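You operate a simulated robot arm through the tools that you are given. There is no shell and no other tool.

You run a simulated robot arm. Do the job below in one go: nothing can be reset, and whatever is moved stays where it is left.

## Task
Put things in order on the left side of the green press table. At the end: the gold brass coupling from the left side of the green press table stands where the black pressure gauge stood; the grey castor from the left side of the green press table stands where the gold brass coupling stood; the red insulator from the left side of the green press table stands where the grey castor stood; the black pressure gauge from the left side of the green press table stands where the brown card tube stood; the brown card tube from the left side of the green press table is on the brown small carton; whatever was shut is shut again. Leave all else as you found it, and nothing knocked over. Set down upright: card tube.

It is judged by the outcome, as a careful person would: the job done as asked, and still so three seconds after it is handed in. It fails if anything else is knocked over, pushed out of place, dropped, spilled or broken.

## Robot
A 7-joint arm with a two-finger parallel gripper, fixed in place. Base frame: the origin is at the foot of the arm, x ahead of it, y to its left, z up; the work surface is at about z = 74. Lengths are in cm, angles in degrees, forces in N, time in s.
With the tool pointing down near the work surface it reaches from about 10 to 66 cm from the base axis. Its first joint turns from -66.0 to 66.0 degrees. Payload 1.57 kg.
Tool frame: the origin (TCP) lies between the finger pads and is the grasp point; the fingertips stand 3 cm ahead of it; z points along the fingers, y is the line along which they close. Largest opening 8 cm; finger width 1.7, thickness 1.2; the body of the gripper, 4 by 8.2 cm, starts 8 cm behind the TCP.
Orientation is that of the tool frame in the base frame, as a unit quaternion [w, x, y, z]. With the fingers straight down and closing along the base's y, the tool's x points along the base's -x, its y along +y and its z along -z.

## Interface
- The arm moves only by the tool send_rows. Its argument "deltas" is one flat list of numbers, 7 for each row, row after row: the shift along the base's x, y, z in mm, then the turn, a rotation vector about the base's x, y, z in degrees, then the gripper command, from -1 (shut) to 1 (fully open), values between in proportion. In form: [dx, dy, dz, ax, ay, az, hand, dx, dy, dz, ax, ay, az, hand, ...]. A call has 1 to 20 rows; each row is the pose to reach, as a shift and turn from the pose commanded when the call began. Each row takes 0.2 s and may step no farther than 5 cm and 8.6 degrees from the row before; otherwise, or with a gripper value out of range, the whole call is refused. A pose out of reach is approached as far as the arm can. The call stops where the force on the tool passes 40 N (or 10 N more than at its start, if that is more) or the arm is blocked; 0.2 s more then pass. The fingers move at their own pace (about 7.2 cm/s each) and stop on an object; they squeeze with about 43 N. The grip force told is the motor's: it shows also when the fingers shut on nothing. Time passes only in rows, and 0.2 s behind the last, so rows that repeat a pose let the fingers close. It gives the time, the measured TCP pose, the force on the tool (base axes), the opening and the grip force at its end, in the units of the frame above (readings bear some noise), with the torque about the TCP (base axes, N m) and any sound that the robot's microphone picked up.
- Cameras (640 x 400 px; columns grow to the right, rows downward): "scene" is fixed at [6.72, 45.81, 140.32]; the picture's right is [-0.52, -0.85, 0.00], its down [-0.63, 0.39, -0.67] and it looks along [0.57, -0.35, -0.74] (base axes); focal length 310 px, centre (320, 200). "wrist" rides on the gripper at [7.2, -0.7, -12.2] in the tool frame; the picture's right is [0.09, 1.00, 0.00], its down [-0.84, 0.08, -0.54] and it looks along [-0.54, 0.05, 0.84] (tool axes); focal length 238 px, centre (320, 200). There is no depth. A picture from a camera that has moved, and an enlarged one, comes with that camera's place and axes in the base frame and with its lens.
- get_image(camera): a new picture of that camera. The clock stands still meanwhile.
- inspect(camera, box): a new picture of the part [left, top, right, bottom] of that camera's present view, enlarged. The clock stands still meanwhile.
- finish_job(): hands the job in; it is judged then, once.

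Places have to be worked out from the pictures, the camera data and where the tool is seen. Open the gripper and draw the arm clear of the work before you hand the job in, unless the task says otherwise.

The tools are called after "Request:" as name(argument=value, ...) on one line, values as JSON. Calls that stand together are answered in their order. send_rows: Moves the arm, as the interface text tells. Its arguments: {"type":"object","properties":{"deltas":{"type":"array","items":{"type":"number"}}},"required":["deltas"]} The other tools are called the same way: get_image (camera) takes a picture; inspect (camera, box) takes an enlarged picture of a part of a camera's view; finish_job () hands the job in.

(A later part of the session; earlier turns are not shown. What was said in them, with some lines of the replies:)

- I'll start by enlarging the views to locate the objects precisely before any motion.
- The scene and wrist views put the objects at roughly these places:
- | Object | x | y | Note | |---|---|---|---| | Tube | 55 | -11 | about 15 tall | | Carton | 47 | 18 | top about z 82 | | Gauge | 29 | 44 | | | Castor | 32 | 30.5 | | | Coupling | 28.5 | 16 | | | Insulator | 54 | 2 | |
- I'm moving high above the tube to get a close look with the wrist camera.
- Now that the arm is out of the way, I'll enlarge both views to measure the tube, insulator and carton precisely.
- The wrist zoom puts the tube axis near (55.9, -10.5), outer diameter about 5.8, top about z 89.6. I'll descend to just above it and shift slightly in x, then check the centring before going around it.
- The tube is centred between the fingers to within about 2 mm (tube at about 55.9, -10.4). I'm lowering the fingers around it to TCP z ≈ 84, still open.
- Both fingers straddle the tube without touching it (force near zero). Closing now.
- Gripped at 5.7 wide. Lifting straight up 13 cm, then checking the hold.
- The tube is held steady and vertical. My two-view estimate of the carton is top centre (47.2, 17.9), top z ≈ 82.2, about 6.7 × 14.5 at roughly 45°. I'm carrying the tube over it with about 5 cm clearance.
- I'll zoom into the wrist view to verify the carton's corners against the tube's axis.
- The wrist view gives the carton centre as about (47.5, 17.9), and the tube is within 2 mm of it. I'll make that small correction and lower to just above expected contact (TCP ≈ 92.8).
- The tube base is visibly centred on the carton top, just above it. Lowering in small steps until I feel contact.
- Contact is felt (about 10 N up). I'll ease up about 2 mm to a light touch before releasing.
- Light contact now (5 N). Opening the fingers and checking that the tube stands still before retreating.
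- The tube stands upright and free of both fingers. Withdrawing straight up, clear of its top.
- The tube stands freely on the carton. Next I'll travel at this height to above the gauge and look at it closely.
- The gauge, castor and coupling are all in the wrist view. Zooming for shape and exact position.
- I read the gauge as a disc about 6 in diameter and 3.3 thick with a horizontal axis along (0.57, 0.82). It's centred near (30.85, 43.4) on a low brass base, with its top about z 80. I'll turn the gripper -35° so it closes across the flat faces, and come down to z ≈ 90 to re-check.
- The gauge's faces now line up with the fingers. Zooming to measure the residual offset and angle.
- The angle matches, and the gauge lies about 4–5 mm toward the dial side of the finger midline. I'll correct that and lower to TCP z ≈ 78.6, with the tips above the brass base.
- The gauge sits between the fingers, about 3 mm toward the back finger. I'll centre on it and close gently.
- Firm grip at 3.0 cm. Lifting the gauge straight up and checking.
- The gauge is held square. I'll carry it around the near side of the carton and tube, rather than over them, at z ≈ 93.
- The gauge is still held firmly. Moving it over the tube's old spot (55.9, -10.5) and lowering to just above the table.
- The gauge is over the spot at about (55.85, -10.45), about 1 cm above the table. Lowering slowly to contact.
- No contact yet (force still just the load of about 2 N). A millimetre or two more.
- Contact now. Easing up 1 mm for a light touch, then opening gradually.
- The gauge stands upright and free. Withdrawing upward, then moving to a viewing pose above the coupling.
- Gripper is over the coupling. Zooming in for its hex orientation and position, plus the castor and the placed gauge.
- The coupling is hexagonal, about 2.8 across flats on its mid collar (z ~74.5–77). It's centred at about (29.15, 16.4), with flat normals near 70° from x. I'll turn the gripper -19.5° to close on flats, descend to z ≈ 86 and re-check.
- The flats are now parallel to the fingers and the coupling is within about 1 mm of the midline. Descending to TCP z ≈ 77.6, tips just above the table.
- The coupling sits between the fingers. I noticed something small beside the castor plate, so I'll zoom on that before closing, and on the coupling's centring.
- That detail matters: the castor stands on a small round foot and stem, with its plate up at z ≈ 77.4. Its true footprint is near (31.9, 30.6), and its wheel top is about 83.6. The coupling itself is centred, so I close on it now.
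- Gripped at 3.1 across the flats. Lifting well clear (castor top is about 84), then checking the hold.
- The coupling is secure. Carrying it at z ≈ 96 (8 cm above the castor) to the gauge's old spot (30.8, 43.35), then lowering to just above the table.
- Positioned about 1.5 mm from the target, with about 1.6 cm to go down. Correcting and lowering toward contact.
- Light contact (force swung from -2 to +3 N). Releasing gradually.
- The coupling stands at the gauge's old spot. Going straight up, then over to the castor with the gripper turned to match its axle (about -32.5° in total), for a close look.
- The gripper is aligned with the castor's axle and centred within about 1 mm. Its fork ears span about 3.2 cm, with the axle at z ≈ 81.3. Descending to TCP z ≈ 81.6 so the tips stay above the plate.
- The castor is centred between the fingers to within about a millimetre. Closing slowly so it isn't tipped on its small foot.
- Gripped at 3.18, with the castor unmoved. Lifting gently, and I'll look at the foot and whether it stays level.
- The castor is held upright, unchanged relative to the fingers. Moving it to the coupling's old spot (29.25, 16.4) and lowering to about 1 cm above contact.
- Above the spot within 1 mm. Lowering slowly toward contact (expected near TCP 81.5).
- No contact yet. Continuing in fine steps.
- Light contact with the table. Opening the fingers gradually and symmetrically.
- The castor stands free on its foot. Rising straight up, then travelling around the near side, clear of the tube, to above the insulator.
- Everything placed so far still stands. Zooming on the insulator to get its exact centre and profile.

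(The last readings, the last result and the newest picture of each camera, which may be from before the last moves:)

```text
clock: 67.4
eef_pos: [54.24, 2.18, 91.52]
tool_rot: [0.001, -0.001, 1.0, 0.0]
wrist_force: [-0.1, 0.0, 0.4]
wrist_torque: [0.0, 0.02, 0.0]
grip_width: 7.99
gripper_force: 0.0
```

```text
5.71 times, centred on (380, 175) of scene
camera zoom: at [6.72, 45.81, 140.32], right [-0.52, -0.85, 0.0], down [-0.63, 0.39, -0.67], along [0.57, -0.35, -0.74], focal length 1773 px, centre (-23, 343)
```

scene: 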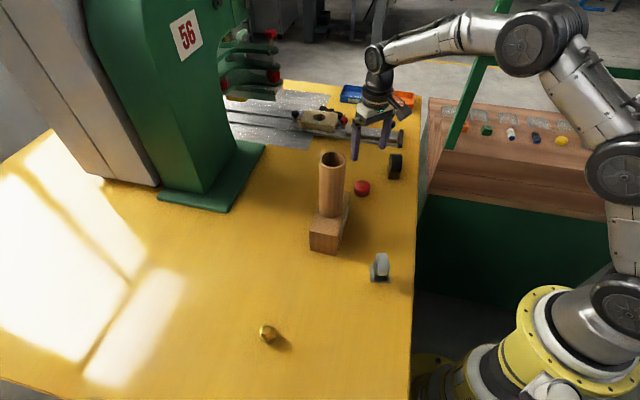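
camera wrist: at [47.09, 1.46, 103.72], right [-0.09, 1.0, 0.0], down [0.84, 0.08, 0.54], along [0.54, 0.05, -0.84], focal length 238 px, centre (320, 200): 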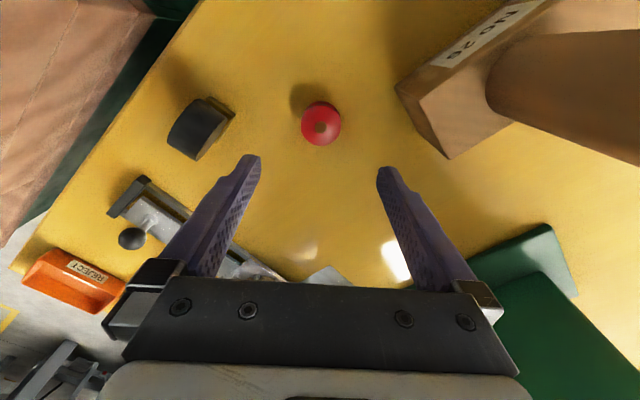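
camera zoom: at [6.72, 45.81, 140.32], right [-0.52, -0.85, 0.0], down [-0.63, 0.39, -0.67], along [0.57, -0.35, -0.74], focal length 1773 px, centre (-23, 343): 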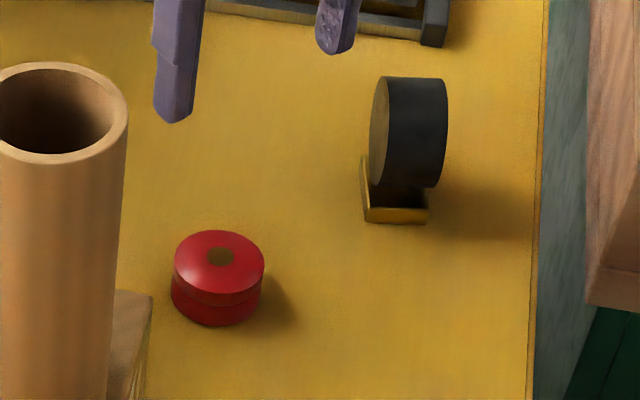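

The insulator is round, about 4.65 in diameter, centred at about (54.6, 2.25), top about z 77. Shifting 3 mm and descending around it to TCP z ≈ 77.6.

Request:
send_rows(deltas=[3.3, 0.7, -20, 0, 0, 0, 1, 3.3, 0.7, -55, 0, 0, 0, 1, 3.3, 0.7, -90, 0, 0, 0, 1, 3.3, 0.7, -118, 0, 0, 0, 1, 3.3, 0.7, -134, 0, 0, 0, 1, 3.3, 0.7, -138.5, 0, 0, 0, 1, 3.3, 0.7, -138.5, 0, 0, 0, 1])

Request:
get_image(camera="wrist")

Request:
inspect(camera="wrist", box=[240, 110, 400, 230])

Request:
inspect(camera="scene", box=[310, 110, 430, 210])

```text
clock: 69.0
eef_pos: [54.58, 2.37, 77.5]
tool_rot: [0.001, 0.0, 1.0, 0.0]
wrist_force: [-0.9, -0.2, 0.0]
wrist_torque: [-0.01, -0.02, 0.01]
grip_width: 7.99
gripper_force: 0.1
```

```text
taken
camera wrist: at [47.41, 1.63, 89.64], right [-0.09, 1.0, 0.0], down [0.84, 0.08, 0.54], along [0.54, 0.05, -0.84], focal length 238 px, centre (320, 200)
```

wrist: 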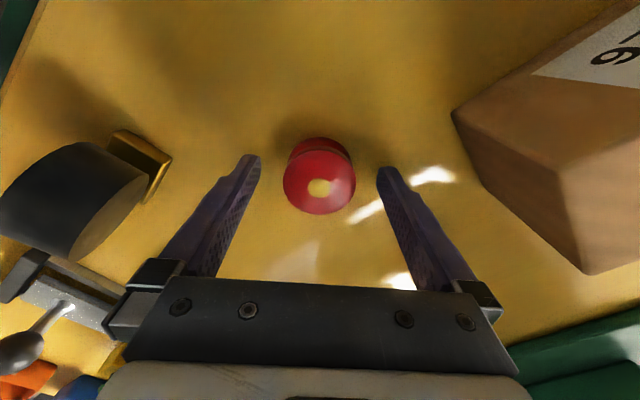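

```text
3.33 times, centred on (320, 170) of wrist
camera zoom: at [47.41, 1.63, 89.64], right [-0.09, 1.0, 0.0], down [0.84, 0.08, 0.54], along [0.54, 0.05, -0.84], focal length 794 px, centre (320, 300)
```

zoom: 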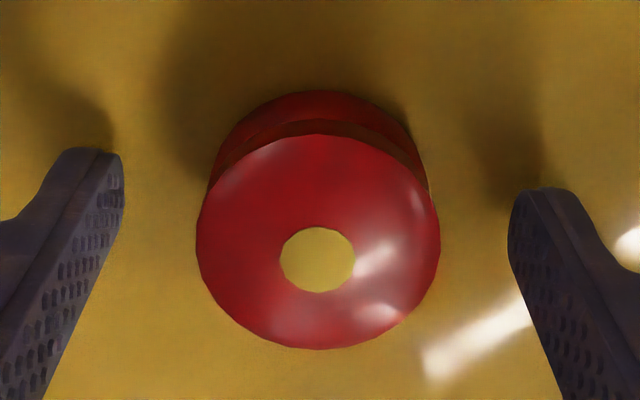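

```text
4.00 times, centred on (370, 160) of scene
camera zoom: at [6.72, 45.81, 140.32], right [-0.52, -0.85, 0.0], down [-0.63, 0.39, -0.67], along [0.57, -0.35, -0.74], focal length 1241 px, centre (120, 360)
```

zoom: 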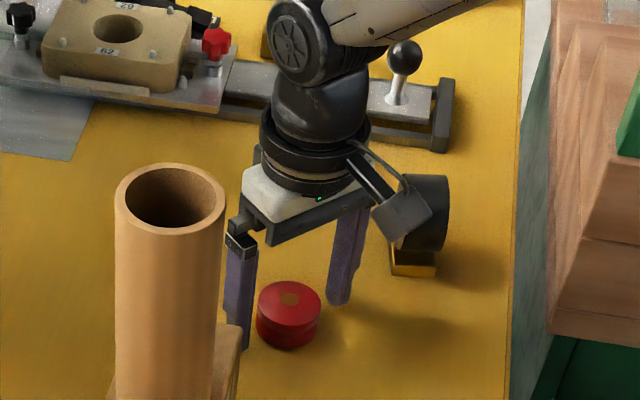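

The insulator is centred between the fingers to within about 1 mm. Closing gently.

Request:
send_rows(deltas=[0, 0, 0, 0, 0, 0, 0.5, 0, 0, 0, 0, 0, 0, 0.25, 0, 0, 0, 0, 0, 0, 0.15, 0, 0, 0, 0, 0, 0, 0.05, 0, 0, 0, 0, 0, 0, -1, 0, 0, 0, 0, 0, 0, -1])

Request:
get_image(camera="wrist")

```text
clock: 70.4
eef_pos: [54.64, 2.44, 77.59]
tool_rot: [-0.001, 0.0, 1.0, -0.001]
wrist_force: [-0.3, -0.2, 0.9]
wrist_torque: [0.02, 0.01, -0.03]
grip_width: 4.4
gripper_force: 43.1
```

```text
taken
camera wrist: at [47.41, 1.63, 89.66], right [-0.09, 1.0, 0.0], down [0.84, 0.08, 0.54], along [0.54, 0.05, -0.84], focal length 238 px, centre (320, 200)
```

wrist: 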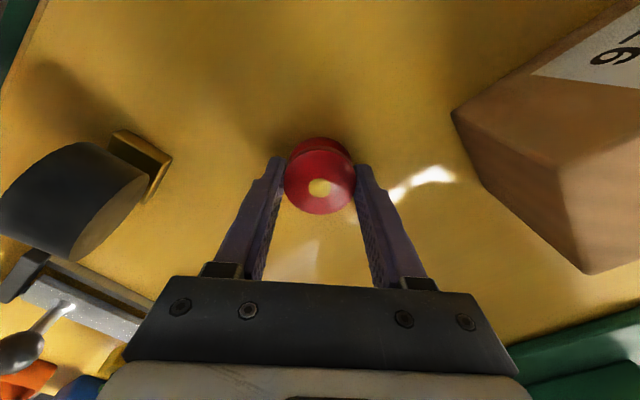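

Gripped at 4.4. Lifting straight up to carrying height and checking.

Request:
send_rows(deltas=[0, 0, 6, 0, 0, 0, -1, 0, 0, 20, 0, 0, 0, -1, 0, 0, 45, 0, 0, 0, -1, 0, 0, 80, 0, 0, 0, -1, 0, 0, 115, 0, 0, 0, -1, 0, 0, 150, 0, 0, 0, -1, 0, 0, 170, 0, 0, 0, -1, 0, 0, 170, 0, 0, 0, -1])

Request:
get_image(camera="wrist")

Request:
get_image(camera="scene")

```text
clock: 72.2
eef_pos: [54.56, 2.32, 94.42]
tool_rot: [0.0, 0.001, 1.0, 0.0]
wrist_force: [0.9, -0.1, -0.5]
wrist_torque: [-0.02, 0.02, 0.03]
grip_width: 4.42
gripper_force: 42.7
```

```text
taken
camera wrist: at [47.45, 1.61, 106.67], right [-0.09, 1.0, 0.0], down [0.84, 0.08, 0.54], along [0.54, 0.05, -0.84], focal length 238 px, centre (320, 200)
```

wrist: 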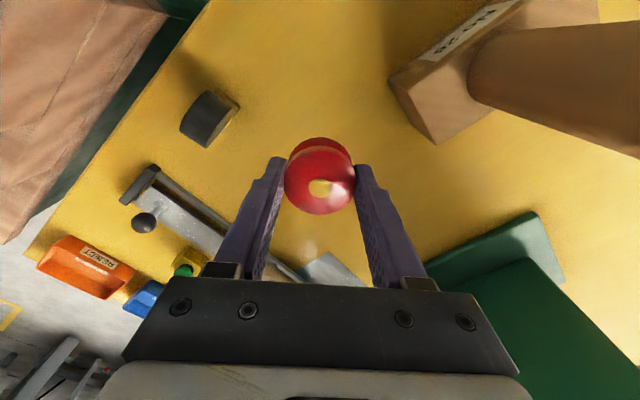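

```text
taken
```

scene: 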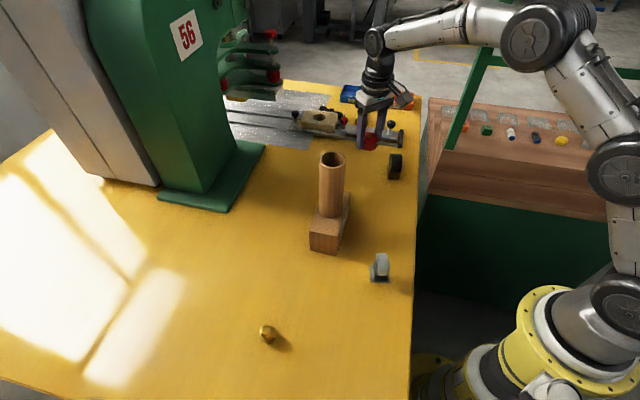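

Insulator held securely. Carrying it around the near side, over the castor with about 7 cm to spare, to the castor's old spot (31.8, 30.6), and starting down.

Request:
send_rows(deltas=[-10, 0, 5, 0, 0, 0, -1, -40, 0, 10, 0, 0, 0, -1, -75, 0, 10, 0, 0, 0, -1, -110, 0, 10, 0, 0, 0, -1, -145, 0, 10, 0, 0, 0, -1, -180, 5, 10, 0, 0, 0, -1, -210, 18, 10, 0, 0, 0, -1, -230, 40, 10, 0, 0, 0, -1, -238, 70, 10, 0, 0, 0, -1, -240, 105, 10, 0, 0, 0, -1, -240, 140, 10, 0, 0, 0, -1, -238, 175, 10, 0, 0, 0, -1, -235, 210, 10, 0, 0, 0, -1, -231, 245, 10, 0, 0, 0, -1, -229, 270, 10, 0, 0, 0, -1, -228, 283, 10, 0, 0, 0, -1, -228, 283, 0, 0, 0, 0, -1, -228, 283, -40, 0, 0, 0, -1, -228, 283, -80, 0, 0, 0, -1, -228, 283, -100, 0, 0, 0, -1])

Request:
get_image(camera="wrist")

Request:
get_image(camera="scene")

```text
clock: 76.4
eef_pos: [31.81, 30.72, 84.5]
tool_rot: [0.0, 0.0, 1.0, -0.001]
wrist_force: [0.2, 0.6, -0.9]
wrist_torque: [0.0, 0.01, 0.01]
grip_width: 4.42
gripper_force: 42.5
```

```text
taken
camera wrist: at [24.67, 29.9, 96.63], right [-0.09, 1.0, 0.0], down [0.84, 0.08, 0.54], along [0.54, 0.05, -0.84], focal length 238 px, centre (320, 200)
```

wrist: 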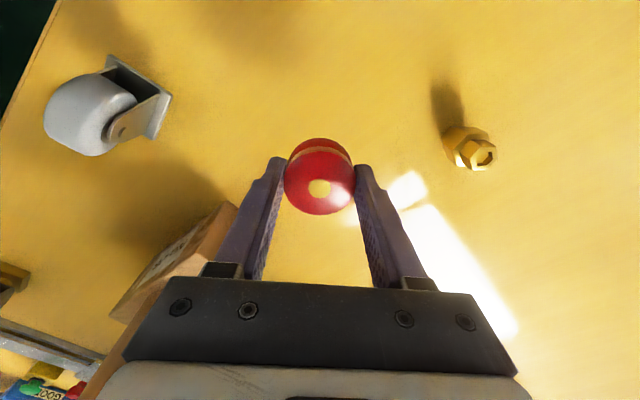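

```text
taken
```

scene: 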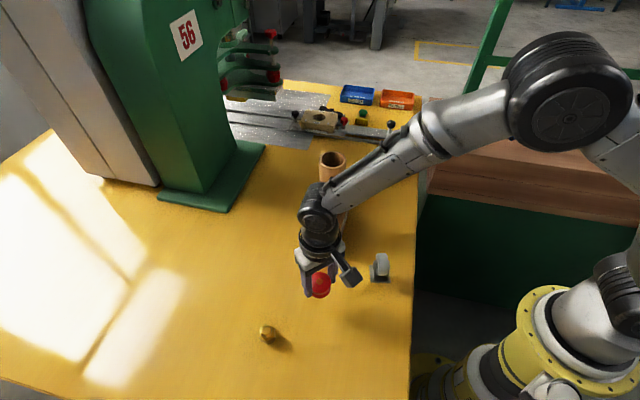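

On target (31.85, 30.65) with neighbours clear. Lowering to just above the table.

Request:
send_rows(deltas=[0, 0, -20, 0, 0, 0, -1, 0, 0, -42, 0, 0, 0, -1, 0, 0, -56, 0, 0, 0, -1, 0, 0, -63, 0, 0, 0, -1, 0, 0, -63, 0, 0, 0, -1])

```text
clock: 77.6
eef_pos: [31.79, 30.57, 78.27]
tool_rot: [0.0, 0.0, 1.0, 0.001]
wrist_force: [0.4, 0.1, -0.6]
wrist_torque: [-0.02, -0.01, -0.04]
grip_width: 4.4
gripper_force: 43.2
```

No contact yet. Going down in fine steps.

Request:
send_rows(deltas=[0, 0, -3, 0, 0, 0, -1, 0, 0, -5, 0, 0, 0, -1, 0, 0, -6.5, 0, 0, 0, -1])

```text
clock: 78.4
eef_pos: [31.66, 30.47, 77.67]
tool_rot: [0.0, 0.001, 1.0, 0.0]
wrist_force: [-0.8, 0.1, 0.1]
wrist_torque: [-0.01, 0.03, 0.02]
grip_width: 4.42
gripper_force: 42.4
```

Request:
send_rows(deltas=[0, 0, -1, 0, 0, 0, -1, 0, 0, -1.5, 0, 0, 0, -1])

```text
clock: 79.0
eef_pos: [31.85, 30.72, 77.52]
tool_rot: [0.0, 0.0, 1.0, 0.0]
wrist_force: [0.7, 0.0, -0.4]
wrist_torque: [-0.01, 0.02, 0.01]
grip_width: 4.41
gripper_force: 43.0
```

The previous reading (77.5) still shows no contact force. Another millimetre or so down.

Request:
send_rows(deltas=[0, 0, -0.7, 0, 0, 0, -1, 0, 0, -1.2, 0, 0, 0, -1])

```text
clock: 79.6
eef_pos: [31.87, 30.71, 77.53]
tool_rot: [0.001, -0.001, 1.0, 0.001]
wrist_force: [-5.0, -1.5, 13.9]
wrist_torque: [-0.13, 0.16, -0.01]
grip_width: 4.41
gripper_force: 43.0
```

Contact (14 N). Easing up about 0.8 mm to a light touch, then opening gradually.

Request:
send_rows(deltas=[0, 0, 0.9, 0, 0, 0, -1, 0, 0, 0.9, 0, 0, 0, 0.05, 0, 0, 0.9, 0, 0, 0, 0.2, 0, 0, 0.9, 0, 0, 0, 0.5, 0, 0, 0.9, 0, 0, 0, 1, 0, 0, 0.9, 0, 0, 0, 1])

Request:
get_image(camera="wrist")

Request:
inspect(camera="scene", box=[260, 230, 400, 340])

```text
clock: 81.0
eef_pos: [31.85, 30.66, 77.59]
tool_rot: [-0.001, -0.001, 1.0, 0.0]
wrist_force: [0.5, -0.8, -0.7]
wrist_torque: [0.01, -0.05, -0.02]
grip_width: 8.0
gripper_force: 0.1
```

```text
taken
camera wrist: at [24.68, 29.88, 89.65], right [-0.09, 1.0, 0.0], down [0.84, 0.08, 0.54], along [0.54, 0.05, -0.84], focal length 238 px, centre (320, 200)
```

wrist: 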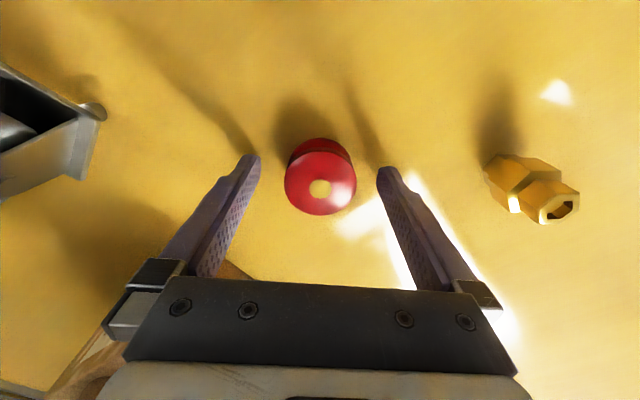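

```text
3.64 times, centred on (330, 285) of scene
camera zoom: at [6.72, 45.81, 140.32], right [-0.52, -0.85, 0.0], down [-0.63, 0.39, -0.67], along [0.57, -0.35, -0.74], focal length 1128 px, centre (284, -109)
```

zoom: 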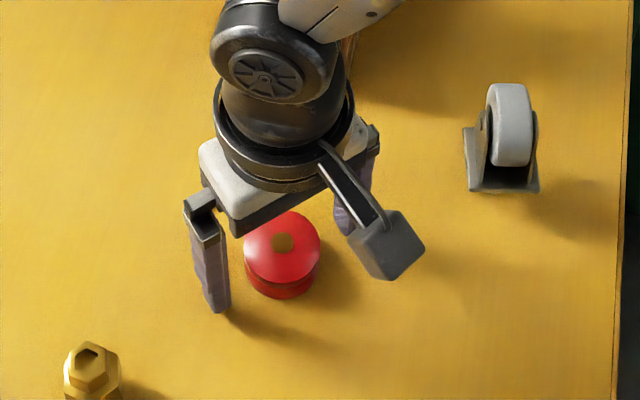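

The insulator stands at the castor's old spot, and the castor's foot measures at (29.2, 16.4) as intended. Withdrawing straight up, then pulling the arm back clear for a final look.

Request:
send_rows(deltas=[0, 0, 15, 0, 0, 0, 1, 0, 0, 45, 0, 0, 0, 1, 0, 0, 85, 0, 0, 0, 1, 0, 0, 125, 0, 0, 0, 1, 0, 0, 165, 0, 0, 0, 1, 0, 0, 205, 0, 0, 0, 1, 0, 0, 245, 0, 0, 0, 1, 0, 0, 270, 0, 0, 0, 1, -10, -40, 270, 0, 0, 0, 1, -20, -80, 270, 0, 0, 0, 1, -30, -120, 270, 0, 0, 0, 1, -30, -160, 270, 0, 0, 0, 1, -30, -200, 270, 0, 0, 0, 1, -30, -240, 270, 0, 0, 0, 1, -30, -280, 270, 0, 0, 0, 1, -30, -310, 270, 0, 0, 0, 1, -30, -310, 270, 0, 0, 0, 1])

Request:
get_image(camera="scene")

Request:
get_image(camera="wrist")

Request:
inspect(camera="scene", box=[240, 230, 420, 350])

Request:
inspect(camera="scene", box=[280, 110, 440, 260])

```text
clock: 84.6
eef_pos: [28.93, -0.48, 104.41]
tool_rot: [0.0, 0.0, 1.0, 0.0]
wrist_force: [-0.4, 0.2, -0.1]
wrist_torque: [0.01, 0.02, 0.0]
grip_width: 8.0
gripper_force: 0.0
```

```text
taken
```

scene: 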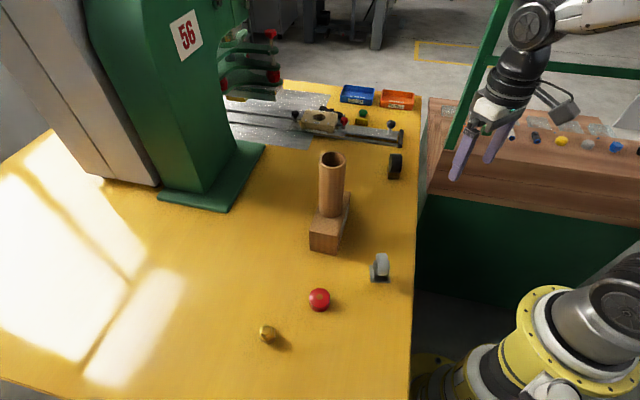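

```text
taken
camera wrist: at [21.76, -1.08, 116.5], right [-0.09, 1.0, 0.0], down [0.84, 0.08, 0.54], along [0.54, 0.05, -0.84], focal length 238 px, centre (320, 200)
```

wrist: 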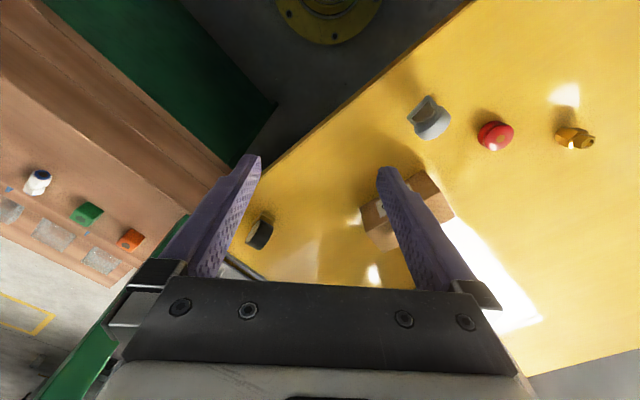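

```text
3.33 times, centred on (330, 290) of scene
camera zoom: at [6.72, 45.81, 140.32], right [-0.52, -0.85, 0.0], down [-0.63, 0.39, -0.67], along [0.57, -0.35, -0.74], focal length 1034 px, centre (287, -100)
```

zoom: 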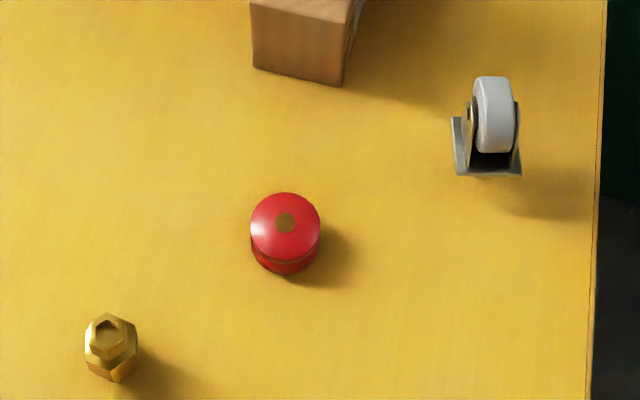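

```text
2.67 times, centred on (360, 185) of scene
camera zoom: at [6.72, 45.81, 140.32], right [-0.52, -0.85, 0.0], down [-0.63, 0.39, -0.67], along [0.57, -0.35, -0.74], focal length 827 px, centre (213, 240)
```

zoom: 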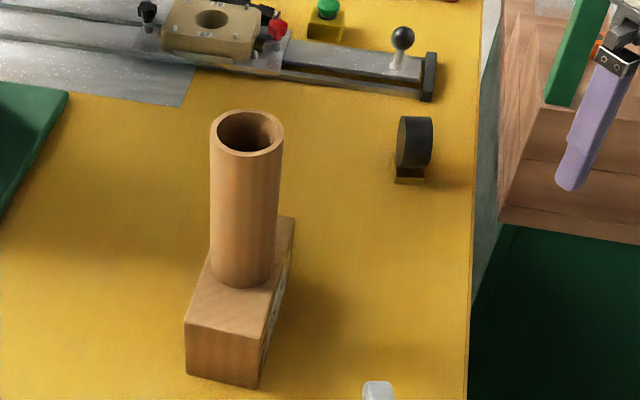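

All five objects stand upright where asked:

- **Coupling:** at the gauge's old spot.
- **Castor:** at the coupling's old spot.
- **Insulator:** at the castor's old spot.
- **Gauge:** at the tube's old spot.
- **Tube:** upright on the carton.

I never opened anything, so nothing needed shutting. Everything else looks undisturbed, and the gripper is open and clear of the work, so I'm handing the job in.

Request:
finish_job()

```text
The job is handed in.
```

I've handed the job in. In the last pictures everything was where you asked and nothing had been knocked over.

| Object | Stands now | Position (x, y in cm) |
|---|---|---|
| Brown card tube | Upright on the brown small carton | (47.4, 17.9) |
| Black pressure gauge | Where the card tube stood | (55.8, -10.5) |
| Gold brass coupling | Where the pressure gauge stood | (30.8, 43.4) |
| Grey castor | Where the brass coupling stood | (29.2, 16.4) |
| Red insulator | Where the castor stood | (31.8, 30.6) |

By my readings, each of the four swapped objects is within about 2 mm of the spot it was meant for. The tube sits at the centre of the carton top.

I found nothing that needed opening, so there was nothing to shut again. The gripper is open and the arm is drawn back, clear of everything on the table.
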